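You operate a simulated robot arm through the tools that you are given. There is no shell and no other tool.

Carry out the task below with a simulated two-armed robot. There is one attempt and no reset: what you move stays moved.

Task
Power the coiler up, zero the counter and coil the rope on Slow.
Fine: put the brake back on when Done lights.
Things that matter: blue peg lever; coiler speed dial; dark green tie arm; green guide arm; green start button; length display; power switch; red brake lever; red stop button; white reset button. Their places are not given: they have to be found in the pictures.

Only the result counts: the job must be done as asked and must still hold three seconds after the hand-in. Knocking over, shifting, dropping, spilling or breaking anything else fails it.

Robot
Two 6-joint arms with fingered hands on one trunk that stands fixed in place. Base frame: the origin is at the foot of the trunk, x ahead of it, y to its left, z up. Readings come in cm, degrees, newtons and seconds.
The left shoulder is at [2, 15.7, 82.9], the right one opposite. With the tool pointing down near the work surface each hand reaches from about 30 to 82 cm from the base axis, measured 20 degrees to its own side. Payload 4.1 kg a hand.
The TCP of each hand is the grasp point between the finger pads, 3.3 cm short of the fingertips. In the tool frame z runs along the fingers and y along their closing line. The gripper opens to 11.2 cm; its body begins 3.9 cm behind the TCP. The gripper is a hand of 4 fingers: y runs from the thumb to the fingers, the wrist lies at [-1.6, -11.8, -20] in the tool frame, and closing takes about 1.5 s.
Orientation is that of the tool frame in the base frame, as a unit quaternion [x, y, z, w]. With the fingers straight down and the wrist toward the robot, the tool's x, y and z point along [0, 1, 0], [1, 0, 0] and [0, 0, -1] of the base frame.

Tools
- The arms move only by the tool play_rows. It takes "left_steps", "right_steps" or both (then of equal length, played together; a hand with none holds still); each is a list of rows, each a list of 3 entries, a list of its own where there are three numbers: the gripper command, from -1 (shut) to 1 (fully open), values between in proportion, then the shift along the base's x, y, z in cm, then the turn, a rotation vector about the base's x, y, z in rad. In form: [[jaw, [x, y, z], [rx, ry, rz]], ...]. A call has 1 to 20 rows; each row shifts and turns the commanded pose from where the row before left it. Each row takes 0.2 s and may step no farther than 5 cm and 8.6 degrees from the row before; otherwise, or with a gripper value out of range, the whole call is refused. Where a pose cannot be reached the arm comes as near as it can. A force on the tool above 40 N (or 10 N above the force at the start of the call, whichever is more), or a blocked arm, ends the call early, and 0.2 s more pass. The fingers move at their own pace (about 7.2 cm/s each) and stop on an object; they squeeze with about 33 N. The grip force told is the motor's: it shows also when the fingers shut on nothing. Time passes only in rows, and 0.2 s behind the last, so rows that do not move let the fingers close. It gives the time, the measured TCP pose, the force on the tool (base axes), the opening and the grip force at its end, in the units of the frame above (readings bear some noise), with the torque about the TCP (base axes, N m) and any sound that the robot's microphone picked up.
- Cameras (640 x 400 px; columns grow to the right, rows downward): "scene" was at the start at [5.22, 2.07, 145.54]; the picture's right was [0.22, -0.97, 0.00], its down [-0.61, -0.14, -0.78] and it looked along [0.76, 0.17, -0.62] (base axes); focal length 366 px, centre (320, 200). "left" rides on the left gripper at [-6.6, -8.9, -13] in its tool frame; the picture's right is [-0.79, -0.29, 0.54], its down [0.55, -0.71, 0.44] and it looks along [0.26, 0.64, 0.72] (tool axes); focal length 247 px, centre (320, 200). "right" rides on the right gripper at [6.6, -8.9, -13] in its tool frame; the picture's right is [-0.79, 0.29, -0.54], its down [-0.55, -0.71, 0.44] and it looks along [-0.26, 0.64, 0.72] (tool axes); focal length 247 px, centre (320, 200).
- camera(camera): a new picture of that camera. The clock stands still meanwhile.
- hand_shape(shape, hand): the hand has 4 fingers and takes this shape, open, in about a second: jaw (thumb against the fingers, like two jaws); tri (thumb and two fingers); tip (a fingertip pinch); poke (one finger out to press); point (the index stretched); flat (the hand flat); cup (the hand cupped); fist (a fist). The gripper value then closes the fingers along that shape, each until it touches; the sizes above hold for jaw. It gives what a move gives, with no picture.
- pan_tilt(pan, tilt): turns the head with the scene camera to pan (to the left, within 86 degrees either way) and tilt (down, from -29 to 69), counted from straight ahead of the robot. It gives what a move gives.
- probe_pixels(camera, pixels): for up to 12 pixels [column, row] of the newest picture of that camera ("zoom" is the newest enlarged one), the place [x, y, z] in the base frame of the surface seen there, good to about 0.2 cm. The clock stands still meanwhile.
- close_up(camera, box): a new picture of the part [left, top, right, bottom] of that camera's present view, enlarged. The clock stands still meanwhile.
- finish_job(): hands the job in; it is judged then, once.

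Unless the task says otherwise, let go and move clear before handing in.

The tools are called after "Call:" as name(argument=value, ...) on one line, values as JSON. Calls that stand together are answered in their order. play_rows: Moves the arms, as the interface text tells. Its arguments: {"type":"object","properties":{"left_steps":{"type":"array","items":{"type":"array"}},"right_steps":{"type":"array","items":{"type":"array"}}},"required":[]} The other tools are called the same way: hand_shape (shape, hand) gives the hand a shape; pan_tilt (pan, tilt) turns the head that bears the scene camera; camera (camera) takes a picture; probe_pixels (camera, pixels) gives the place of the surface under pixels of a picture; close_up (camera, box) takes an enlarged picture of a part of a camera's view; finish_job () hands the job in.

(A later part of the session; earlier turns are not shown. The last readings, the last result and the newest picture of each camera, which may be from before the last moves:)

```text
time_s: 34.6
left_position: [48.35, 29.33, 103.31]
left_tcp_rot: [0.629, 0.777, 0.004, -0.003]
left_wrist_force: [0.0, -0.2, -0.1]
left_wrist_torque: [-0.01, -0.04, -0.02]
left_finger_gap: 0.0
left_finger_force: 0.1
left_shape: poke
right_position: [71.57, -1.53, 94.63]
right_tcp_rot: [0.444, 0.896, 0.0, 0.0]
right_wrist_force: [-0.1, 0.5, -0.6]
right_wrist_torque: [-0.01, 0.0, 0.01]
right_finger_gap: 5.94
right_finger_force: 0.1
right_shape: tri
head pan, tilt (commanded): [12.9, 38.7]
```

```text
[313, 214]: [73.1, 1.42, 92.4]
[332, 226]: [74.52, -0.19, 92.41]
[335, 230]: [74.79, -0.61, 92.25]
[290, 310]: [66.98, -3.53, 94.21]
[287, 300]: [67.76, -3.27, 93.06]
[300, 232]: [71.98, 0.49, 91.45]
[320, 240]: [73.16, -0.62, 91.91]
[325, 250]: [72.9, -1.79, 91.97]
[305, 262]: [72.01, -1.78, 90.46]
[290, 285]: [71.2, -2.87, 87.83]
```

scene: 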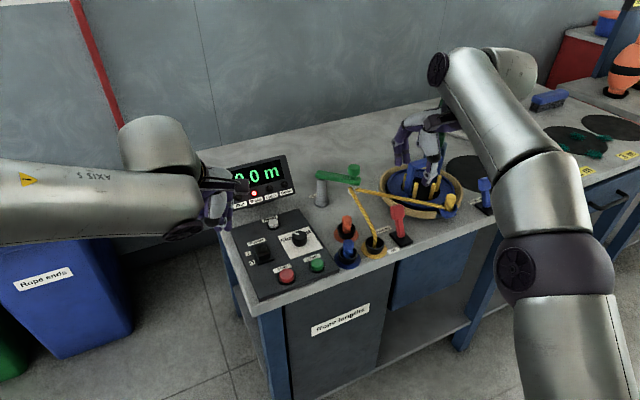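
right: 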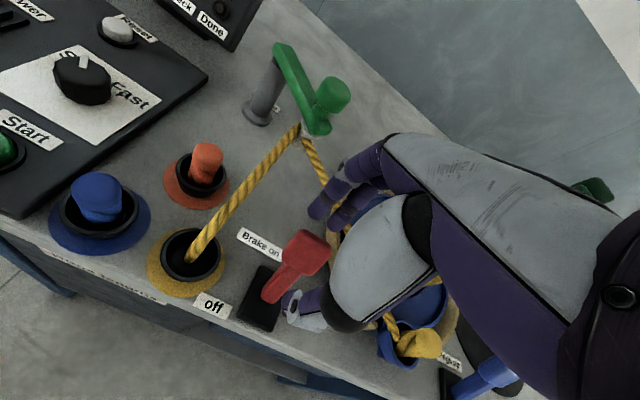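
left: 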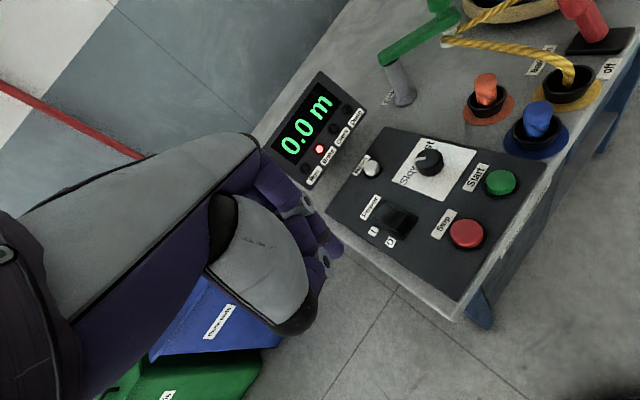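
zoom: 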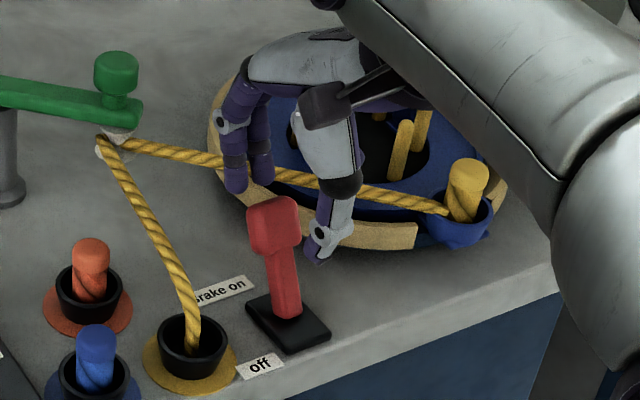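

Handle centre reads ~[72.1,−0.7,91], so I'll shift 0.4 cm toward it sideways and lower the last 1.8 cm.

Call:
play_rows(right_steps=[[0.05, [-0.2, 0.3, -0.6], [0, 0, 0]], [0.05, [0, 0, -0.6], [0, 0, 0]], [0.05, [0, 0, -0.6], [0, 0, 0]], [0.05, [0, 0, 0], [0, 0, 0]]])

Call:
close_up(camera="right", box=[220, 150, 420, 340])

Call:
close_up(camera="scene", box=[350, 150, 470, 260])

```text
time_s: 35.6
left_position: [48.41, 29.3, 103.33]
left_tcp_rot: [0.629, 0.777, 0.004, -0.003]
left_wrist_force: [-0.3, 0.5, 0.4]
left_wrist_torque: [0.03, 0.03, 0.02]
left_finger_gap: 0.01
left_finger_force: 0.1
left_shape: poke
right_position: [71.52, -1.22, 92.92]
right_tcp_rot: [0.444, 0.896, 0.0, 0.0]
right_wrist_force: [0.7, 0.3, -0.2]
right_wrist_torque: [-0.01, -0.01, 0.01]
right_finger_gap: 5.93
right_finger_force: 0.1
right_shape: tri
head pan, tilt (commanded): [12.9, 38.7]
```

```text
2.11 times, centred on (320, 245) of right
```

zoom: 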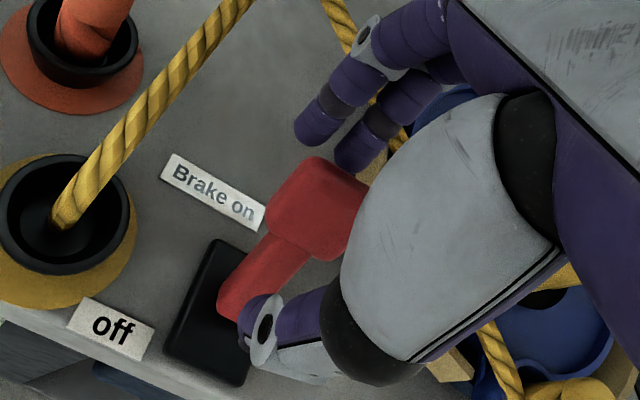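

```text
3.64 times, centred on (410, 205) of scene
```

zoom: 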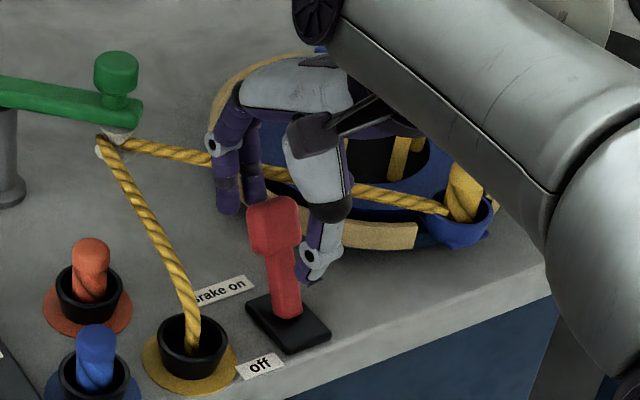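

The lever handle is between thumb and fingers, no contact forces. I'll pull it toward "off" along (−0.8,−0.6) in small steps.

Call:
play_rows(right_steps=[[0.05, [-0.64, -0.48, 0], [0, 0, 0]], [0.05, [-0.64, -0.48, 0], [0, 0, 0]], [0.05, [-0.64, -0.48, 0], [0, 0, 0]], [0.05, [-0.64, -0.48, 0], [0, 0, 0]], [0.05, [0, 0, 0], [0, 0, 0]]])

Call:
close_up(camera="scene", box=[350, 150, 470, 260])

```text
time_s: 36.8
left_position: [48.35, 29.32, 103.17]
left_tcp_rot: [0.629, 0.777, 0.004, -0.004]
left_wrist_force: [0.6, 0.1, 0.8]
left_wrist_torque: [-0.02, 0.03, 0.04]
left_finger_gap: 0.0
left_finger_force: 0.1
left_shape: poke
right_position: [68.81, -3.13, 92.97]
right_tcp_rot: [0.444, 0.896, -0.001, 0.0]
right_wrist_force: [0.8, 0.3, 0.5]
right_wrist_torque: [-0.03, -0.02, 0.0]
right_finger_gap: 5.98
right_finger_force: 0.1
right_shape: tri
head pan, tilt (commanded): [12.9, 38.7]
```

```text
3.64 times, centred on (410, 205) of scene
```

zoom: 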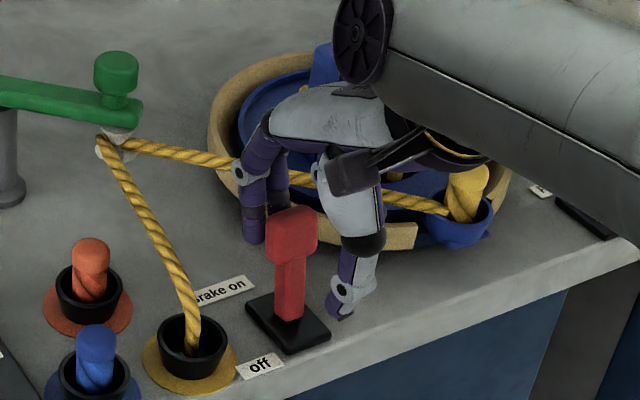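

The lever follows the fingers and is nearly upright. I'll continue pulling.

Call:
play_rows(right_steps=[[0.05, [-0.64, -0.48, 0], [0, 0, 0]], [0.05, [-0.64, -0.48, 0], [0, 0, 0]], [0.05, [-0.64, -0.48, 0], [0, 0, 0]], [0.05, [-0.64, -0.48, 0], [0, 0, 0]], [0.05, [0, 0, 0], [0, 0, 0]]])

Call:
close_up(camera="scene", box=[350, 150, 470, 260])

Call:
camera(camera="left")

```text
time_s: 38.0
left_position: [48.43, 29.2, 103.32]
left_tcp_rot: [0.629, 0.777, 0.004, -0.004]
left_wrist_force: [0.8, -0.1, 0.0]
left_wrist_torque: [0.04, -0.03, -0.03]
left_finger_gap: 0.0
left_finger_force: 0.0
left_shape: poke
right_position: [66.3, -5.07, 92.87]
right_tcp_rot: [0.444, 0.896, 0.0, 0.0]
right_wrist_force: [0.3, -0.3, 0.2]
right_wrist_torque: [-0.01, 0.03, -0.02]
right_finger_gap: 5.91
right_finger_force: 0.1
right_shape: tri
head pan, tilt (commanded): [12.9, 38.7]
```

```text
3.64 times, centred on (410, 205) of scene
```

zoom: 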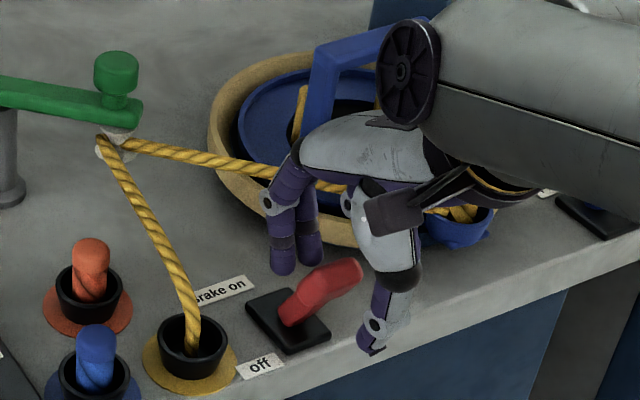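

```text
taken
```

left: 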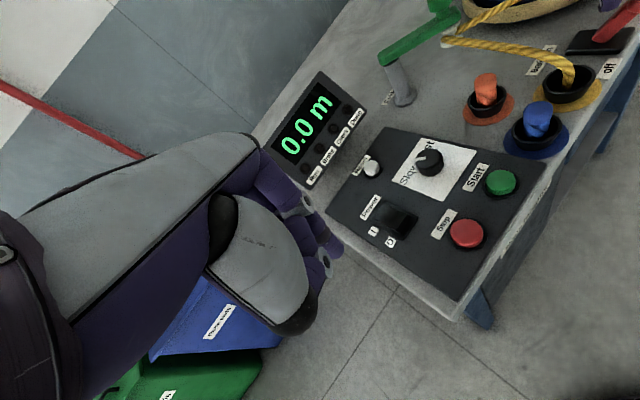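

The lever snapped over to "off" and the Brake lamp is dark. I'll lift the right hand straight up and draw it back clear of the coiler.

Call:
play_rows(right_steps=[[0.05, [0, 0, 2], [0, 0, 0]], [0.05, [0, 0, 3], [0, 0, 0]], [0.05, [0, 0, 4], [0, 0, 0]], [0.05, [-2, -1.5, 3], [0, 0, 0]], [0.05, [-3, -2, 0], [0, 0, 0]], [0.05, [-3, -2, 0], [0, 0, 0]], [0.05, [0, 0, 0], [0, 0, 0]]])

Call:
camera(camera="scene")

Call:
camera(camera="right")

```text
time_s: 39.6
left_position: [48.44, 29.29, 103.3]
left_tcp_rot: [0.629, 0.778, 0.003, -0.002]
left_wrist_force: [-0.2, -0.1, -1.1]
left_wrist_torque: [0.01, 0.0, -0.02]
left_finger_gap: 0.01
left_finger_force: 0.1
left_shape: poke
right_position: [58.35, -10.4, 104.85]
right_tcp_rot: [0.444, 0.896, 0.0, 0.001]
right_wrist_force: [0.4, -0.1, -0.6]
right_wrist_torque: [0.01, 0.0, 0.02]
right_finger_gap: 5.93
right_finger_force: 0.0
right_shape: tri
head pan, tilt (commanded): [12.9, 38.7]
```

```text
taken
```

scene: 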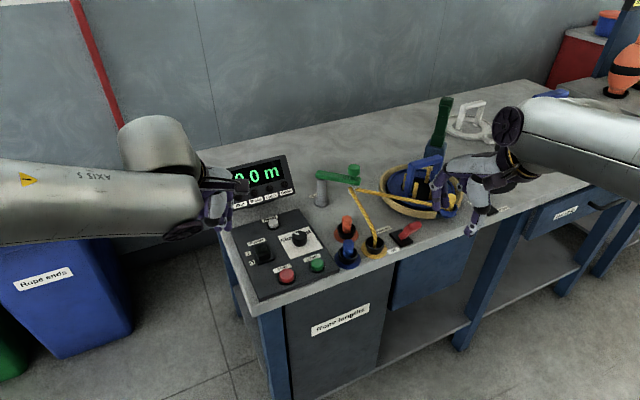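

```text
taken
```

right: 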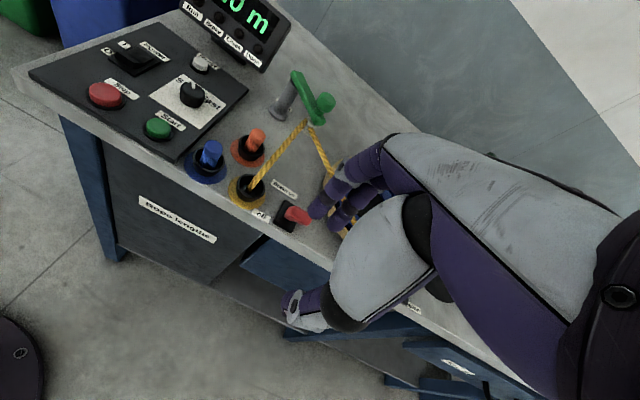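

Everything is ready: 0.0 m, Brake lamp dark, dial on Slow. I'll bring the left index above Start at [55.6,14.1] and draw the right hand a bit further back.

Call:
play_rows(left_steps=[[-1, [1.46, -3.08, -1], [0.145, 0, 0]], [-1, [1.46, -3.08, -1], [0.145, 0, 0]], [-1, [1.46, -3.08, -1.5], [0, 0, 0]], [-1, [1.46, -3.08, -2], [0, 0, 0]], [-1, [1.46, -3.08, -2], [0, 0, 0]], [-1, [0, 0, -1.8], [0, 0, 0]], [-1, [0, 0, 0], [0, 0, 0]]], right_steps=[[0.05, [-1.5, -1.5, 0.5], [0, 0, 0]], [0.05, [-1.5, -1.5, 0.5], [0, 0, 0]], [0.05, [-1.5, -1.5, 0.5], [0, 0, 0]], [0.05, [-1.5, -1.5, 0.5], [0, 0, 0]], [0.05, [0, 0, 0], [0, 0, 0]], [0.05, [0, 0, 0], [0, 0, 0]], [0.05, [0, 0, 0], [0, 0, 0]]])

Call:
camera(camera="left")

Call:
camera(camera="scene")

Call:
camera(camera="right")

```text
time_s: 41.2
left_position: [55.89, 13.85, 94.01]
left_tcp_rot: [0.622, 0.769, 0.115, -0.094]
left_wrist_force: [0.1, 0.2, -0.1]
left_wrist_torque: [-0.03, 0.02, -0.02]
left_finger_gap: 0.0
left_finger_force: 0.0
left_shape: poke
right_position: [52.31, -16.51, 107.07]
right_tcp_rot: [0.444, 0.896, 0.0, 0.0]
right_wrist_force: [-0.3, 0.6, 0.0]
right_wrist_torque: [0.01, -0.03, 0.02]
right_finger_gap: 5.94
right_finger_force: 0.0
right_shape: tri
head pan, tilt (commanded): [12.9, 38.7]
```

```text
taken
```

left: 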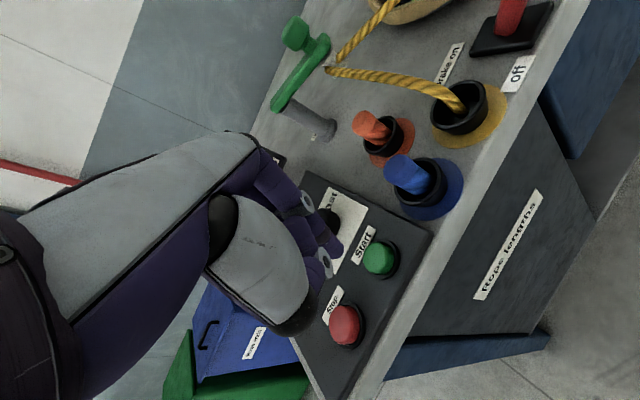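

```text
taken
```

scene: 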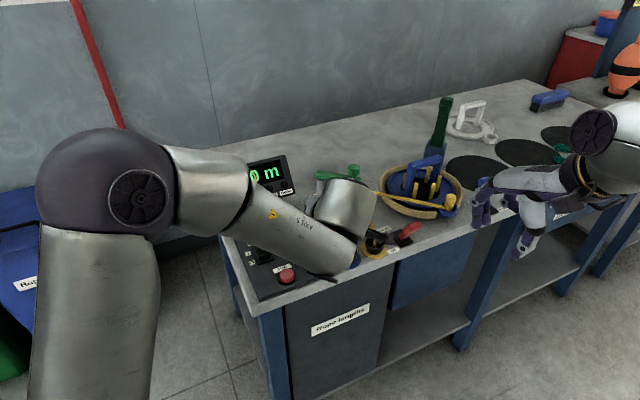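

```text
taken
```

right: 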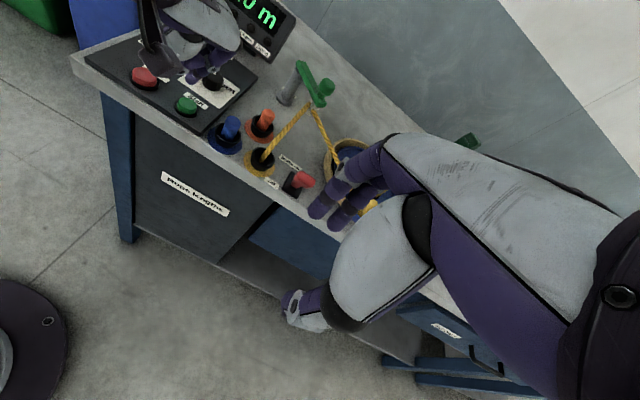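

The left tip is at about (338,250) and Start at (380,258) in the left view. I'll probe both.

Call:
probe_pixels(camera="left", pixels=[[338, 252], [340, 248], [334, 242], [380, 258], [370, 256], [390, 260], [381, 245], [378, 272]])

Call:
close_up(camera="scene", box=[360, 140, 480, 250])

```text
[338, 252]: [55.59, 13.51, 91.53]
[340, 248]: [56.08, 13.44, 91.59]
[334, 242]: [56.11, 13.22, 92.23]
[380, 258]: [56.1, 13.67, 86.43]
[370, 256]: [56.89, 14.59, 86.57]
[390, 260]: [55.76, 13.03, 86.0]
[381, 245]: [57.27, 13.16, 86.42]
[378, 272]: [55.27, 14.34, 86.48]
```

```text
3.64 times, centred on (420, 195) of scene
```

zoom: 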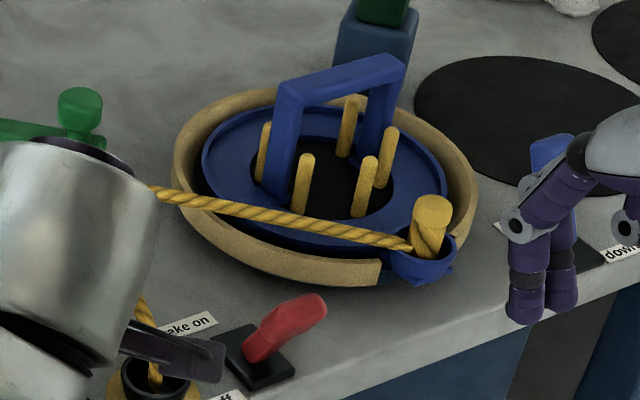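

Start's centre is about [56.1,13.8,86.5]; the tip is above it. I'll press it and lift again.

Call:
play_rows(left_steps=[[-1, [0.2, -0.1, -1.2], [0, 0, 0]], [-1, [0, 0, -1.2], [0, 0, 0]], [-1, [0, 0, -1.0], [0, 0, 0]], [-1, [0, 0, -0.5], [0, 0, 0]], [-1, [0, 0, -0.3], [0, 0, 0]], [-1, [0, 0, -0.3], [0, 0, 0]], [-1, [0, 0, 0], [0, 0, 0]]])

Call:
camera(camera="left")

Call:
camera(camera="scene")

```text
time_s: 42.8
left_position: [56.07, 13.79, 89.7]
left_tcp_rot: [0.622, 0.768, 0.116, -0.093]
left_wrist_force: [-0.4, -1.1, 2.0]
left_wrist_torque: [-0.02, -0.03, 0.01]
left_finger_gap: 0.03
left_finger_force: 0.1
left_shape: poke
right_position: [52.29, -16.42, 107.06]
right_tcp_rot: [0.444, 0.896, 0.0, 0.0]
right_wrist_force: [-0.4, 0.0, -0.2]
right_wrist_torque: [0.01, 0.0, -0.01]
right_finger_gap: 5.9
right_finger_force: 0.0
right_shape: tri
head pan, tilt (commanded): [12.9, 38.7]
```

```text
taken
```

left: 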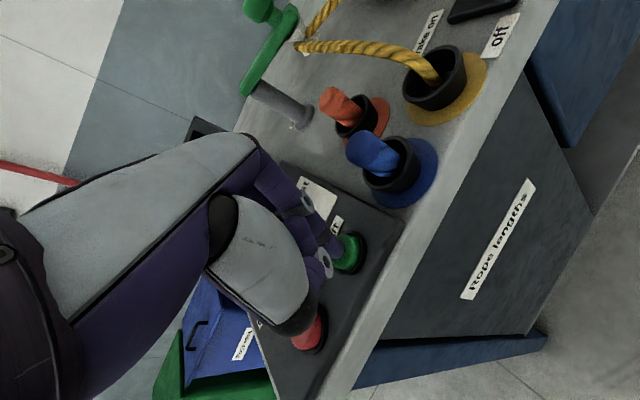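

```text
taken
```

scene: 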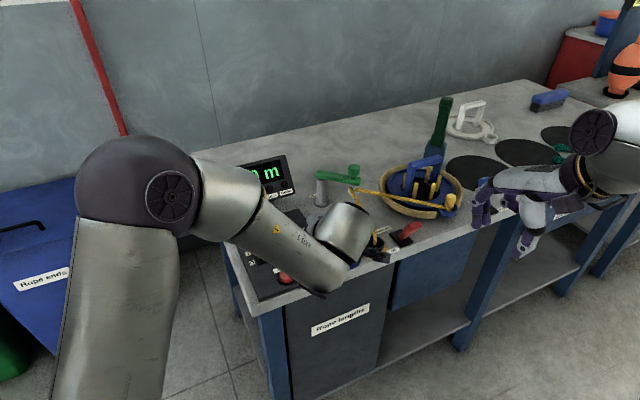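

Contact is light (2 N) and there is no click yet. I'll press a little further.

Call:
play_rows(left_steps=[[-1, [0, 0, -0.2], [0, 0, 0]], [-1, [0, 0, -0.2], [0, 0, 0]], [-1, [0, 0, 0], [0, 0, 0]]])

Call:
camera(camera="scene")

```text
time_s: 43.6
left_position: [56.09, 13.73, 89.28]
left_tcp_rot: [0.622, 0.768, 0.116, -0.093]
left_wrist_force: [0.4, 1.0, 2.4]
left_wrist_torque: [0.03, -0.03, 0.01]
left_finger_gap: 0.0
left_finger_force: 0.0
left_shape: poke
right_position: [52.25, -16.45, 107.14]
right_tcp_rot: [0.443, 0.896, 0.0, 0.0]
right_wrist_force: [-0.2, 0.1, 0.2]
right_wrist_torque: [-0.03, 0.01, -0.02]
right_finger_gap: 5.9
right_finger_force: 0.2
right_shape: tri
head pan, tilt (commanded): [12.9, 38.7]
heard: click
```

```text
taken
```

scene: 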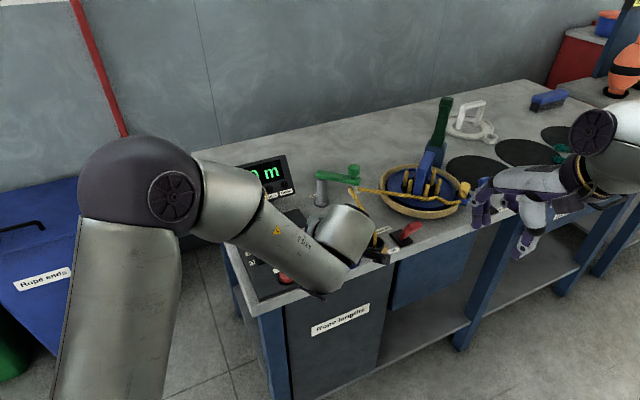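

A click was heard and the coiler has started turning (clip now at (465,188)). I'll lift the left hand and draw it back so I can watch the lamps.

Call:
play_rows(left_steps=[[-1, [0, 0, 2], [0, 0, 0]], [-1, [0, 0, 4], [0, 0, 0]], [-1, [-1.5, 2, 3.5], [0, 0, 0]], [-1, [-2.5, 3.5, 2], [-0.145, 0, 0]], [-1, [-2.5, 3.5, 0], [-0.145, 0, 0]], [-1, [-2, 4, 0], [0, 0, 0]]])

Call:
camera(camera="scene")

```text
time_s: 45.0
left_position: [47.21, 26.82, 100.54]
left_tcp_rot: [0.63, 0.776, 0.004, -0.003]
left_wrist_force: [0.2, -0.4, -0.2]
left_wrist_torque: [0.0, -0.02, -0.03]
left_finger_gap: 0.04
left_finger_force: 0.1
left_shape: poke
right_position: [52.33, -16.48, 107.08]
right_tcp_rot: [0.445, 0.896, 0.0, 0.001]
right_wrist_force: [0.2, 0.0, -1.1]
right_wrist_torque: [0.05, 0.02, 0.01]
right_finger_gap: 5.94
right_finger_force: 0.1
right_shape: tri
head pan, tilt (commanded): [12.9, 38.7]
```

```text
taken
```

scene: 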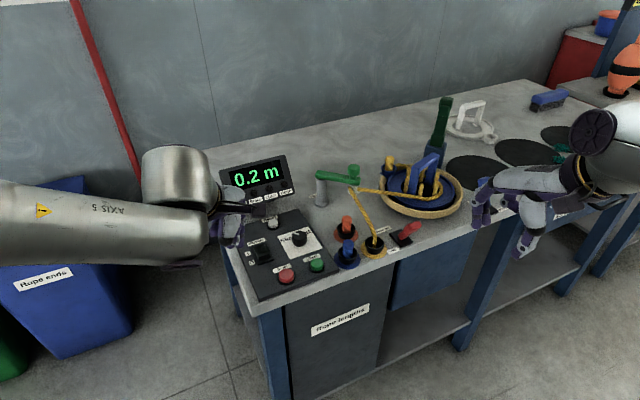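

The counter reads 0.2 m and the turntable is turning. I'll check the lamps and the rope on the pegs.

Call:
close_up(camera="scene", box=[210, 140, 320, 220])

Call:
close_up(camera="scene", box=[330, 130, 480, 260])

```text
5.00 times, centred on (265, 180) of scene
```

zoom: 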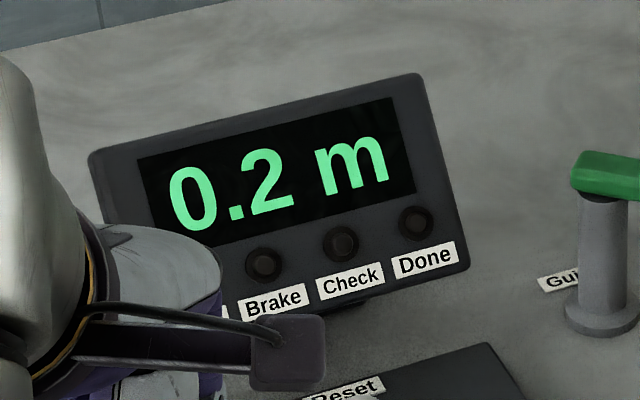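

```text
3.08 times, centred on (405, 195) of scene
```

zoom: 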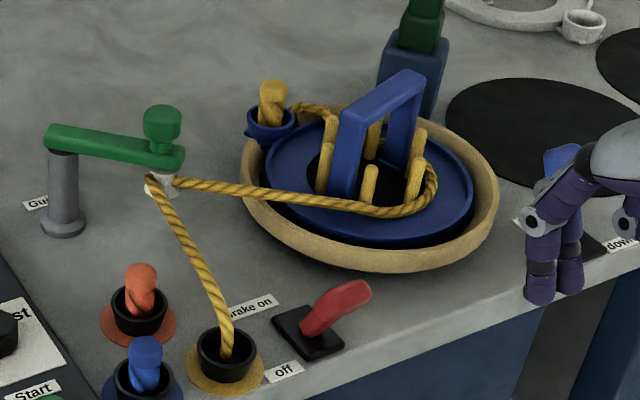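

Rope is winding onto the pegs cleanly and no Check lamp is lit. While it runs, I'll probe the lever's "off" pose to plan the push back to "on".

Call:
probe_pixels(camera="zoom", pixels=[[358, 290], [335, 298], [312, 322], [345, 310], [365, 300], [300, 330], [340, 345], [290, 340], [330, 350], [345, 285]])

Call:
play_rows(left_steps=[[-1, [-2, 2, 0.5], [0, 0, 0]], [-1, [-2, 2, 0.5], [0, 0, 0]], [-1, [-2, 2, 0.5], [0, 0, 0]], [-1, [0, 0, 0], [0, 0, 0]], [-1, [0, 0, 0], [0, 0, 0]]], right_steps=[[-1, [0, 0, 0], [0, 0, 0]], [-1, [0, 0, 0], [0, 0, 0]], [-1, [0, 0, 0], [0, 0, 0]], [-1, [0, 0, 0], [0, 0, 0]], [-1, [0, 0, 0], [0, 0, 0]]])

Call:
camera(camera="scene")

```text
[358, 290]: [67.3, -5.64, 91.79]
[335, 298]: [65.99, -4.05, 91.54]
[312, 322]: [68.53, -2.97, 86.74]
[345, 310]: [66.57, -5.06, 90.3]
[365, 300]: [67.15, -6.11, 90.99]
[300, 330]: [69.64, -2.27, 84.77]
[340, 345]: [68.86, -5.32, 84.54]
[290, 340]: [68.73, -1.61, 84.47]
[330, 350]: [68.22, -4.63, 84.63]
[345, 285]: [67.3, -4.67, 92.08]
```

```text
time_s: 46.2
left_position: [41.34, 32.72, 102.23]
left_tcp_rot: [0.629, 0.777, 0.004, -0.003]
left_wrist_force: [-0.4, 0.1, -1.1]
left_wrist_torque: [0.02, 0.02, 0.01]
left_finger_gap: 0.0
left_finger_force: 0.0
left_shape: poke
right_position: [52.31, -16.38, 106.97]
right_tcp_rot: [0.443, 0.896, 0.0, 0.0]
right_wrist_force: [-0.2, 0.4, -0.7]
right_wrist_torque: [0.0, -0.02, -0.03]
right_finger_gap: 0.02
right_finger_force: 33.0
right_shape: tri
head pan, tilt (commanded): [12.9, 38.7]
```

```text
taken
```

scene: 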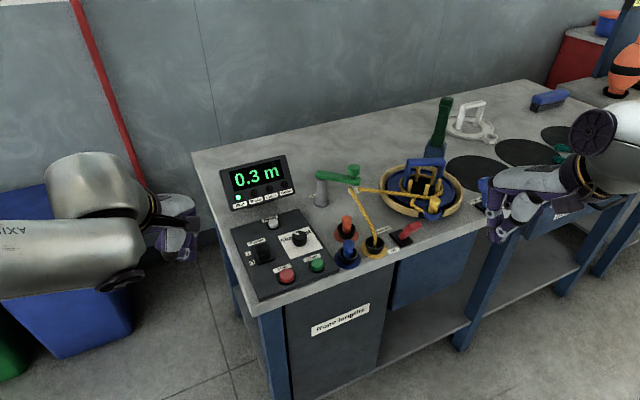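

The counter is at 0.3 m with the Run lamp green. I'll bring the closed right hand to a waiting place on the robot's side of the lever, above it, while coiling goes on.

Call:
play_rows(right_steps=[[-1, [2.3, 1.85, -2], [0, 0, 0]], [-1, [2.3, 1.85, -2], [0, 0, 0]], [-1, [2.3, 1.85, -2], [0, 0, 0]], [-1, [2.3, 1.85, -2], [0, 0, 0]], [-1, [0, 0, 0], [0, 0, 0]]])

Call:
camera(camera="scene")

Call:
camera(camera="right")

```text
time_s: 47.4
left_position: [41.39, 32.72, 102.16]
left_tcp_rot: [0.629, 0.777, 0.004, -0.004]
left_wrist_force: [0.3, 0.4, 0.0]
left_wrist_torque: [0.01, -0.04, 0.02]
left_finger_gap: 0.01
left_finger_force: 0.0
left_shape: poke
right_position: [61.82, -8.78, 99.15]
right_tcp_rot: [0.444, 0.896, 0.001, 0.001]
right_wrist_force: [-0.5, -0.2, -0.4]
right_wrist_torque: [0.0, -0.07, -0.02]
right_finger_gap: 0.03
right_finger_force: 33.0
right_shape: tri
head pan, tilt (commanded): [12.9, 38.7]
```

```text
taken
```

scene: 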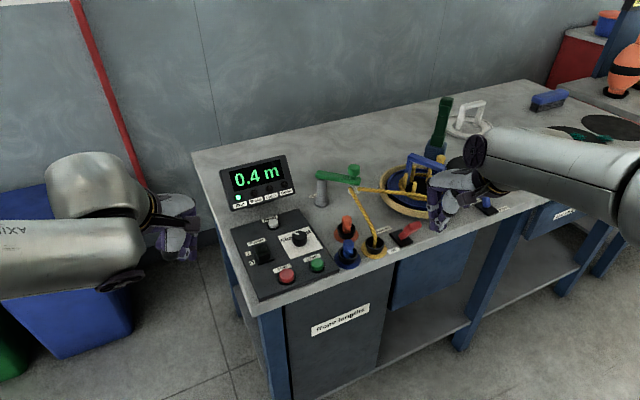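

```text
taken
```

right: 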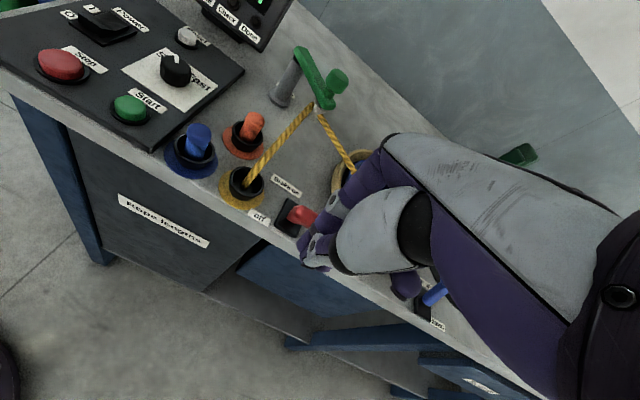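

Counter 0.4 m, Run lamp on. I'll wait in short spells and keep watching the display and coil.

Call:
play_rows(right_steps=[[-1, [0, 0, 0], [0, 0, 0]], [-1, [0, 0, 0], [0, 0, 0]], [-1, [0, 0, 0], [0, 0, 0]], [-1, [0, 0, 0], [0, 0, 0]], [-1, [0, 0, 0], [0, 0, 0]], [-1, [0, 0, 0], [0, 0, 0]], [-1, [0, 0, 0], [0, 0, 0]], [-1, [0, 0, 0], [0, 0, 0]]])

Call:
close_up(camera="scene", box=[210, 130, 480, 290])

```text
time_s: 49.2
left_position: [41.42, 32.71, 102.24]
left_tcp_rot: [0.629, 0.777, 0.004, -0.003]
left_wrist_force: [-0.4, 0.6, -0.7]
left_wrist_torque: [-0.02, -0.01, 0.01]
left_finger_gap: 0.01
left_finger_force: 0.1
left_shape: poke
right_position: [61.65, -8.83, 99.17]
right_tcp_rot: [0.444, 0.896, 0.0, 0.001]
right_wrist_force: [0.5, 0.4, 0.0]
right_wrist_torque: [-0.02, -0.01, 0.0]
right_finger_gap: 0.0
right_finger_force: 33.0
right_shape: tri
head pan, tilt (commanded): [12.9, 38.7]
```

```text
2.37 times, centred on (345, 210) of scene
```

zoom: 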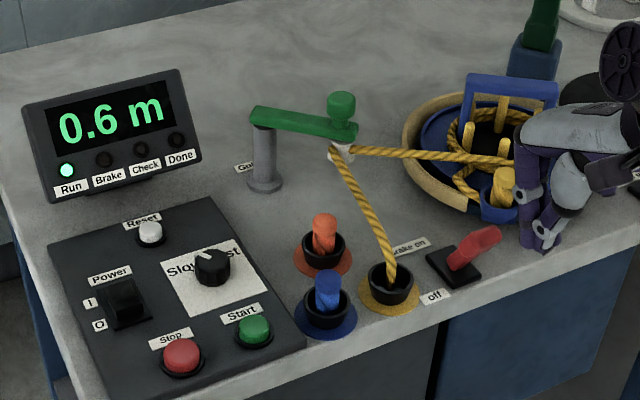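

0.6 m, Run green, no Check lamp. I'll keep waiting.

Call:
play_rows(right_steps=[[-1, [0, 0, 0], [0, 0, 0]], [-1, [0, 0, 0], [0, 0, 0]], [-1, [0, 0, 0], [0, 0, 0]], [-1, [0, 0, 0], [0, 0, 0]], [-1, [0, 0, 0], [0, 0, 0]], [-1, [0, 0, 0], [0, 0, 0]], [-1, [0, 0, 0], [0, 0, 0]], [-1, [0, 0, 0], [0, 0, 0]]])

Call:
close_up(camera="scene", box=[210, 130, 480, 290])

```text
time_s: 51.0
left_position: [41.35, 32.8, 102.21]
left_tcp_rot: [0.628, 0.778, 0.004, -0.004]
left_wrist_force: [0.1, -0.7, -0.9]
left_wrist_torque: [0.0, 0.0, -0.01]
left_finger_gap: 0.0
left_finger_force: 0.1
left_shape: poke
right_position: [61.71, -8.78, 99.19]
right_tcp_rot: [0.444, 0.896, 0.0, 0.0]
right_wrist_force: [0.5, 0.5, -0.3]
right_wrist_torque: [0.0, 0.0, -0.01]
right_finger_gap: 0.01
right_finger_force: 32.4
right_shape: tri
head pan, tilt (commanded): [12.9, 38.7]
```

```text
2.37 times, centred on (345, 210) of scene
```

zoom: 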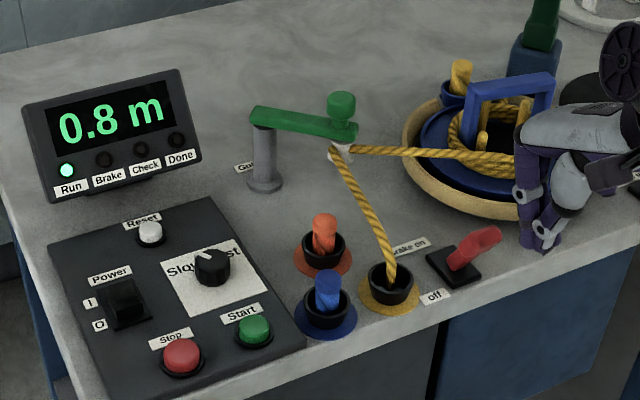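

0.8 m, Run still green and the rope lies neatly. I'll wait further.

Call:
play_rows(right_steps=[[-1, [0, 0, 0], [0, 0, 0]], [-1, [0, 0, 0], [0, 0, 0]], [-1, [0, 0, 0], [0, 0, 0]], [-1, [0, 0, 0], [0, 0, 0]], [-1, [0, 0, 0], [0, 0, 0]], [-1, [0, 0, 0], [0, 0, 0]], [-1, [0, 0, 0], [0, 0, 0]], [-1, [0, 0, 0], [0, 0, 0]], [-1, [0, 0, 0], [0, 0, 0]], [-1, [0, 0, 0], [0, 0, 0]]])

Call:
close_up(camera="scene", box=[210, 130, 480, 290])

```text
time_s: 53.2
left_position: [41.43, 32.66, 102.12]
left_tcp_rot: [0.628, 0.778, 0.004, -0.003]
left_wrist_force: [0.9, 0.1, 0.4]
left_wrist_torque: [0.02, -0.02, -0.01]
left_finger_gap: 0.0
left_finger_force: 0.1
left_shape: poke
right_position: [61.81, -8.91, 99.22]
right_tcp_rot: [0.444, 0.896, 0.0, 0.0]
right_wrist_force: [-0.2, -1.4, -0.5]
right_wrist_torque: [-0.01, 0.0, -0.02]
right_finger_gap: 0.0
right_finger_force: 32.9
right_shape: tri
head pan, tilt (commanded): [12.9, 38.7]
```

```text
2.37 times, centred on (345, 210) of scene
```

zoom: 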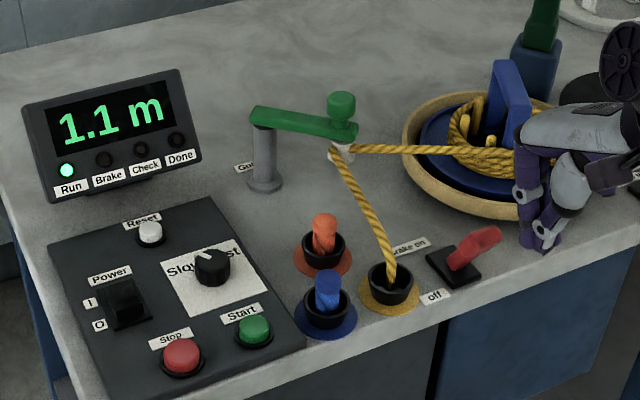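

1.1 m, still running normally. I'll wait another spell.

Call:
play_rows(right_steps=[[-1, [0, 0, 0], [0, 0, 0]], [-1, [0, 0, 0], [0, 0, 0]], [-1, [0, 0, 0], [0, 0, 0]], [-1, [0, 0, 0], [0, 0, 0]], [-1, [0, 0, 0], [0, 0, 0]], [-1, [0, 0, 0], [0, 0, 0]], [-1, [0, 0, 0], [0, 0, 0]], [-1, [0, 0, 0], [0, 0, 0]], [-1, [0, 0, 0], [0, 0, 0]], [-1, [0, 0, 0], [0, 0, 0]], [-1, [0, 0, 0], [0, 0, 0]], [-1, [0, 0, 0], [0, 0, 0]]])

Call:
close_up(camera="scene", box=[210, 130, 480, 290])

```text
time_s: 55.8
left_position: [41.37, 32.69, 102.25]
left_tcp_rot: [0.629, 0.778, 0.004, -0.003]
left_wrist_force: [0.4, -0.8, 0.6]
left_wrist_torque: [-0.01, 0.01, 0.0]
left_finger_gap: 0.0
left_finger_force: 0.0
left_shape: poke
right_position: [61.76, -8.86, 99.21]
right_tcp_rot: [0.444, 0.896, 0.0, 0.0]
right_wrist_force: [-0.2, -0.4, 0.5]
right_wrist_torque: [-0.02, 0.0, -0.01]
right_finger_gap: 0.01
right_finger_force: 33.0
right_shape: tri
head pan, tilt (commanded): [12.9, 38.7]
```

```text
2.37 times, centred on (345, 210) of scene
```

zoom: 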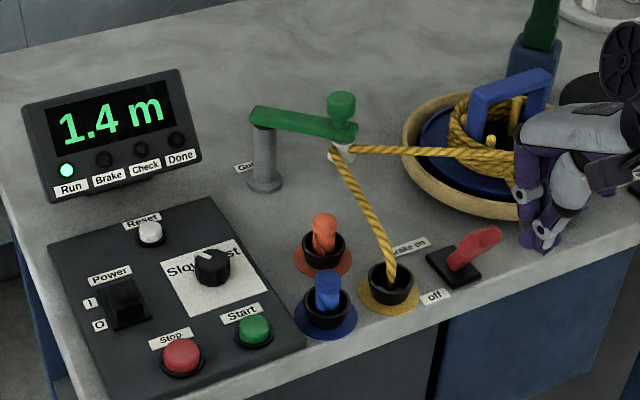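

1.4 m and running normally. I'll keep waiting in spells and watching.

Call:
play_rows(right_steps=[[-1, [0, 0, 0], [0, 0, 0]], [-1, [0, 0, 0], [0, 0, 0]], [-1, [0, 0, 0], [0, 0, 0]], [-1, [0, 0, 0], [0, 0, 0]], [-1, [0, 0, 0], [0, 0, 0]], [-1, [0, 0, 0], [0, 0, 0]], [-1, [0, 0, 0], [0, 0, 0]], [-1, [0, 0, 0], [0, 0, 0]], [-1, [0, 0, 0], [0, 0, 0]], [-1, [0, 0, 0], [0, 0, 0]]])

Call:
close_up(camera="scene", box=[210, 130, 480, 290])

```text
time_s: 58.0
left_position: [41.45, 32.72, 102.21]
left_tcp_rot: [0.629, 0.777, 0.004, -0.004]
left_wrist_force: [-0.7, 0.0, 0.2]
left_wrist_torque: [-0.05, 0.01, 0.01]
left_finger_gap: 0.0
left_finger_force: 0.1
left_shape: poke
right_position: [61.65, -9.0, 99.15]
right_tcp_rot: [0.444, 0.896, 0.0, 0.0]
right_wrist_force: [0.5, 0.4, 0.3]
right_wrist_torque: [0.05, 0.02, 0.02]
right_finger_gap: 0.03
right_finger_force: 33.3
right_shape: tri
head pan, tilt (commanded): [12.9, 38.7]
```

```text
2.37 times, centred on (345, 210) of scene
```

zoom: 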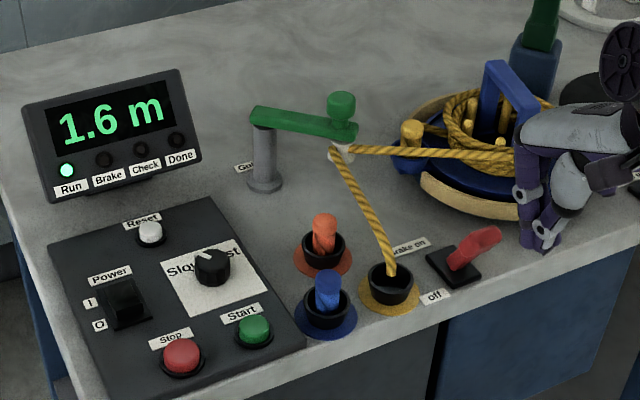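

1.6 m, running normally. I'll wait on.

Call:
play_rows(right_steps=[[-1, [0, 0, 0], [0, 0, 0]], [-1, [0, 0, 0], [0, 0, 0]], [-1, [0, 0, 0], [0, 0, 0]], [-1, [0, 0, 0], [0, 0, 0]], [-1, [0, 0, 0], [0, 0, 0]], [-1, [0, 0, 0], [0, 0, 0]], [-1, [0, 0, 0], [0, 0, 0]], [-1, [0, 0, 0], [0, 0, 0]], [-1, [0, 0, 0], [0, 0, 0]], [-1, [0, 0, 0], [0, 0, 0]], [-1, [0, 0, 0], [0, 0, 0]], [-1, [0, 0, 0], [0, 0, 0]]])

Call:
close_up(camera="scene", box=[210, 130, 480, 290])

```text
time_s: 60.6
left_position: [41.39, 32.73, 102.12]
left_tcp_rot: [0.628, 0.778, 0.004, -0.004]
left_wrist_force: [0.0, -0.2, 0.0]
left_wrist_torque: [0.02, -0.02, 0.01]
left_finger_gap: 0.0
left_finger_force: 0.0
left_shape: poke
right_position: [61.78, -8.88, 99.22]
right_tcp_rot: [0.444, 0.896, -0.001, 0.0]
right_wrist_force: [0.0, 0.6, 0.2]
right_wrist_torque: [-0.01, -0.03, -0.04]
right_finger_gap: 0.0
right_finger_force: 32.9
right_shape: tri
head pan, tilt (commanded): [12.9, 38.7]
```

```text
2.37 times, centred on (345, 210) of scene
```

zoom: 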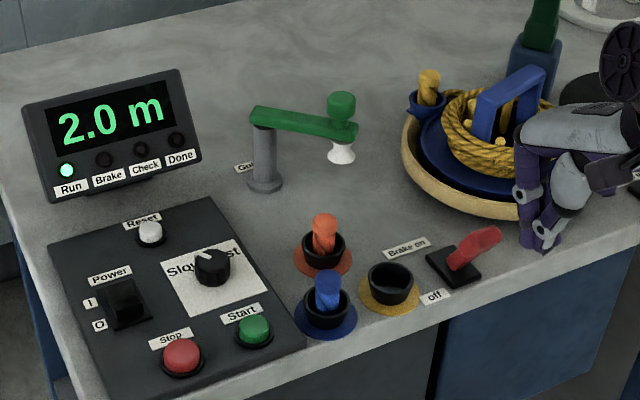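

The rope end has left the port and guide at 2.0 m; Run is still lit and Done is not yet. I'll wait a little more.

Call:
play_rows(right_steps=[[-1, [0, 0, 0], [0, 0, 0]], [-1, [0, 0, 0], [0, 0, 0]], [-1, [0, 0, 0], [0, 0, 0]], [-1, [0, 0, 0], [0, 0, 0]]])

Call:
close_up(camera="scene", box=[210, 130, 480, 290])

```text
time_s: 61.6
left_position: [41.43, 32.77, 102.19]
left_tcp_rot: [0.629, 0.778, 0.004, -0.004]
left_wrist_force: [0.2, -0.2, 0.5]
left_wrist_torque: [0.0, 0.03, 0.0]
left_finger_gap: 0.0
left_finger_force: 0.0
left_shape: poke
right_position: [61.72, -8.77, 99.17]
right_tcp_rot: [0.443, 0.896, 0.001, 0.0]
right_wrist_force: [-0.4, -0.4, -0.3]
right_wrist_torque: [0.03, 0.01, 0.03]
right_finger_gap: 0.0
right_finger_force: 33.0
right_shape: tri
head pan, tilt (commanded): [12.9, 38.7]
```

```text
2.37 times, centred on (345, 210) of scene
```

zoom: 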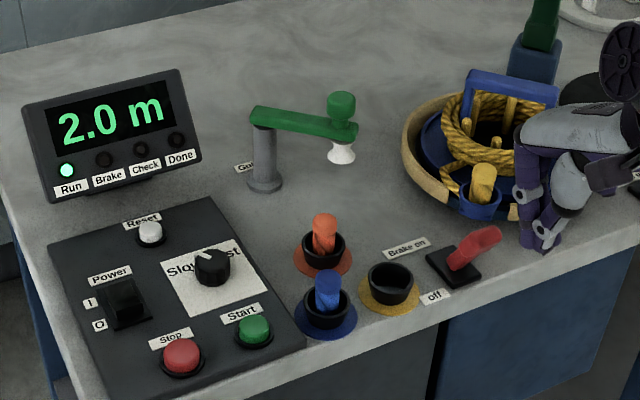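

Still running at 2.0 m without Done. I'll wait on in short spells.

Call:
play_rows(right_steps=[[-1, [0, 0, 0], [0, 0, 0]], [-1, [0, 0, 0], [0, 0, 0]], [-1, [0, 0, 0], [0, 0, 0]], [-1, [0, 0, 0], [0, 0, 0]], [-1, [0, 0, 0], [0, 0, 0]]])

Call:
close_up(camera="scene", box=[210, 130, 480, 290])

```text
time_s: 62.8
left_position: [41.53, 32.68, 102.21]
left_tcp_rot: [0.629, 0.777, 0.004, -0.004]
left_wrist_force: [0.8, -0.1, 1.0]
left_wrist_torque: [0.0, 0.01, 0.04]
left_finger_gap: 0.0
left_finger_force: 0.0
left_shape: poke
right_position: [61.73, -8.91, 99.22]
right_tcp_rot: [0.444, 0.896, 0.0, -0.001]
right_wrist_force: [0.7, -0.5, 1.0]
right_wrist_torque: [0.02, -0.03, 0.0]
right_finger_gap: 0.0
right_finger_force: 32.9
right_shape: tri
head pan, tilt (commanded): [12.9, 38.7]
```

```text
2.37 times, centred on (345, 210) of scene
```

zoom: 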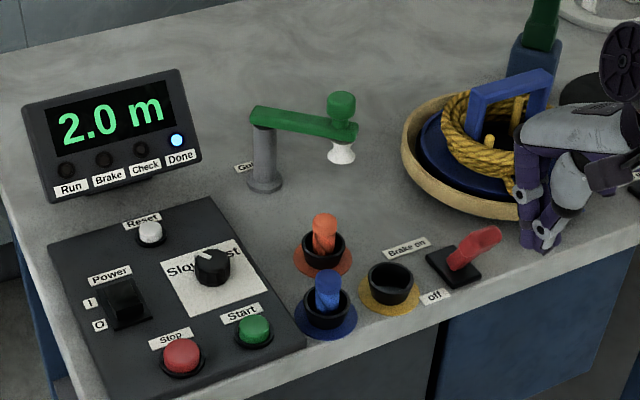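

Done is lit (blue lamp) and Run is off. I'll lower the closed right hand on the robot's side of the lever to push it back on.

Call:
play_rows(right_steps=[[-1, [0, 0, -2], [0, 0, 0]], [-1, [0, 0, -2], [0, 0, 0]], [-1, [0, 0, -1.5], [0, 0, 0]], [-1, [0, 0, -0.9], [0, 0, 0]], [-1, [0, 0, 0], [0, 0, 0]]])

Call:
close_up(camera="scene", box=[350, 160, 470, 270])

Call:
close_up(camera="right", box=[220, 150, 420, 340])

```text
time_s: 64.0
left_position: [41.31, 32.78, 102.19]
left_tcp_rot: [0.628, 0.778, 0.003, -0.002]
left_wrist_force: [0.2, -0.2, -0.7]
left_wrist_torque: [0.01, 0.01, -0.03]
left_finger_gap: 0.0
left_finger_force: 0.1
left_shape: poke
right_position: [61.38, -9.0, 92.66]
right_tcp_rot: [0.444, 0.896, 0.001, 0.0]
right_wrist_force: [0.2, 0.1, -0.1]
right_wrist_torque: [-0.03, 0.0, -0.03]
right_finger_gap: 0.0
right_finger_force: 33.3
right_shape: tri
head pan, tilt (commanded): [12.9, 38.7]
```

```text
3.64 times, centred on (410, 215) of scene
```

zoom: 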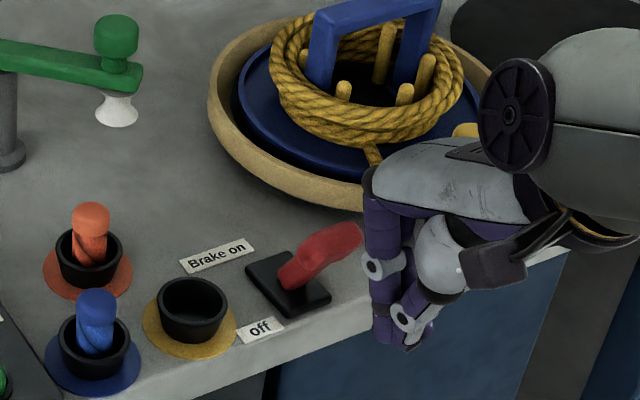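

```text
2.11 times, centred on (320, 245) of right
```

zoom: 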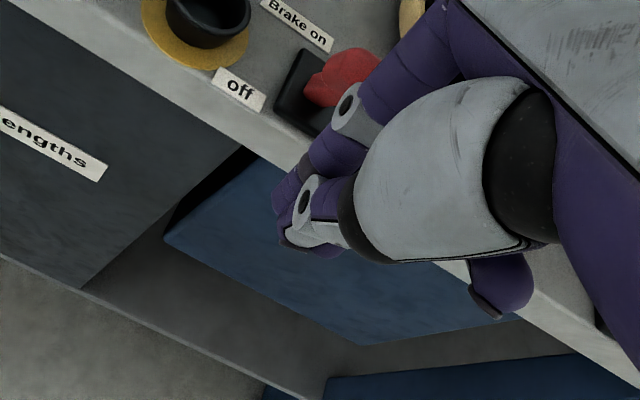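

The hand is just in front of the lever, no contact. I'll push along (+0.8,+0.6) in small steps.

Call:
play_rows(right_steps=[[-1, [0.64, 0.48, 0], [0, 0, 0]], [-1, [0.64, 0.48, 0], [0, 0, 0]], [-1, [0.64, 0.48, 0], [0, 0, 0]], [-1, [0.64, 0.48, 0], [0, 0, 0]], [-1, [0.64, 0.48, 0], [0, 0, 0]], [-1, [0.64, 0.48, 0], [0, 0, 0]], [-1, [0, 0, 0], [0, 0, 0]]])

Call:
close_up(camera="scene", box=[350, 160, 470, 270])

Call:
close_up(camera="right", box=[220, 150, 420, 340])

```text
time_s: 65.6
left_position: [41.36, 32.66, 102.22]
left_tcp_rot: [0.629, 0.778, 0.005, -0.003]
left_wrist_force: [-0.8, 0.2, -0.5]
left_wrist_torque: [0.0, -0.01, 0.02]
left_finger_gap: 0.0
left_finger_force: 0.0
left_shape: poke
right_position: [65.31, -6.21, 92.55]
right_tcp_rot: [0.445, 0.895, 0.001, 0.001]
right_wrist_force: [-8.2, -6.4, 14.3]
right_wrist_torque: [0.07, -0.22, 0.01]
right_finger_gap: 0.0
right_finger_force: 33.5
right_shape: tri
head pan, tilt (commanded): [12.9, 38.7]
```

```text
3.64 times, centred on (410, 215) of scene
```

zoom: 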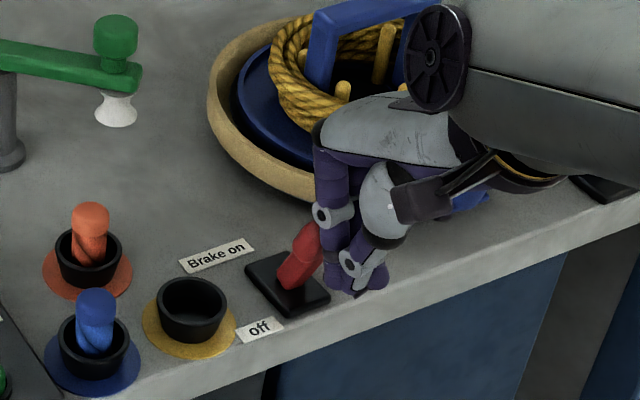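

```text
2.11 times, centred on (320, 245) of right
```

zoom: 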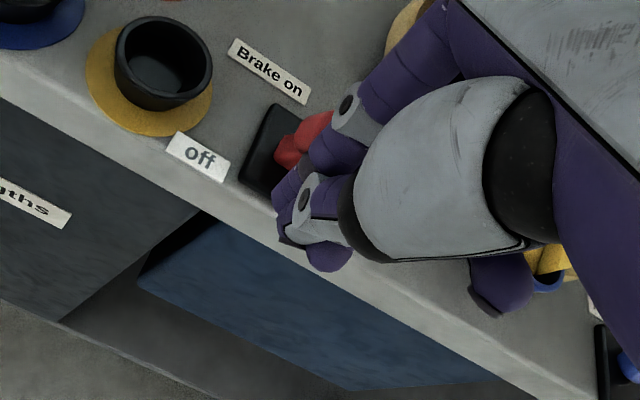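

The force is (−8,−6,+14): the finger's sloped back is wedging on top of the handle. I'll back off a little, raise the hand so the lower finger segment meets the handle, and push again.

Call:
play_rows(right_steps=[[-1, [-0.8, -0.6, 0], [0, 0, 0]], [-1, [-0.8, -0.6, 0.3], [0, 0, 0]], [-1, [-0.4, -0.3, 1.0], [0, 0, 0]], [-1, [0, 0, 0], [0, 0, 0]]])

Call:
close_up(camera="scene", box=[350, 160, 470, 270])

Call:
close_up(camera="left", box=[400, 0, 640, 150])

```text
time_s: 66.6
left_position: [41.42, 32.59, 102.25]
left_tcp_rot: [0.628, 0.778, 0.004, -0.003]
left_wrist_force: [0.0, -1.2, 0.2]
left_wrist_torque: [-0.02, -0.02, -0.01]
left_finger_gap: 0.0
left_finger_force: 0.0
left_shape: poke
right_position: [63.44, -7.54, 93.72]
right_tcp_rot: [0.444, 0.896, -0.001, 0.0]
right_wrist_force: [0.3, 0.3, 0.4]
right_wrist_torque: [0.01, -0.01, -0.01]
right_finger_gap: 0.0
right_finger_force: 33.0
right_shape: tri
head pan, tilt (commanded): [12.9, 38.7]
```

```text
3.64 times, centred on (410, 215) of scene
```

zoom: 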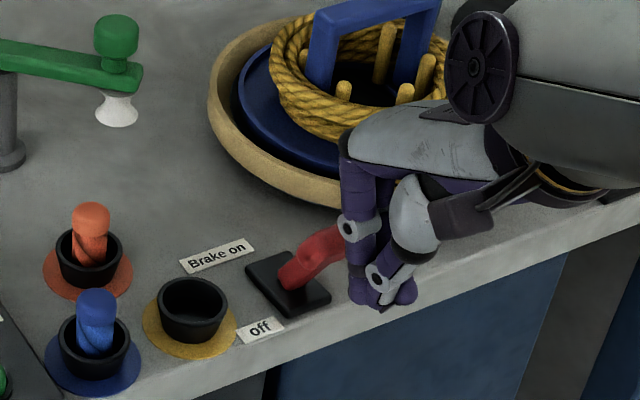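

```text
2.67 times, centred on (520, 75) of left
```

zoom: 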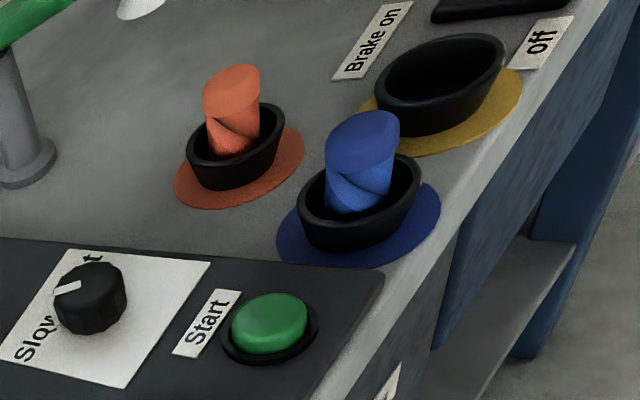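

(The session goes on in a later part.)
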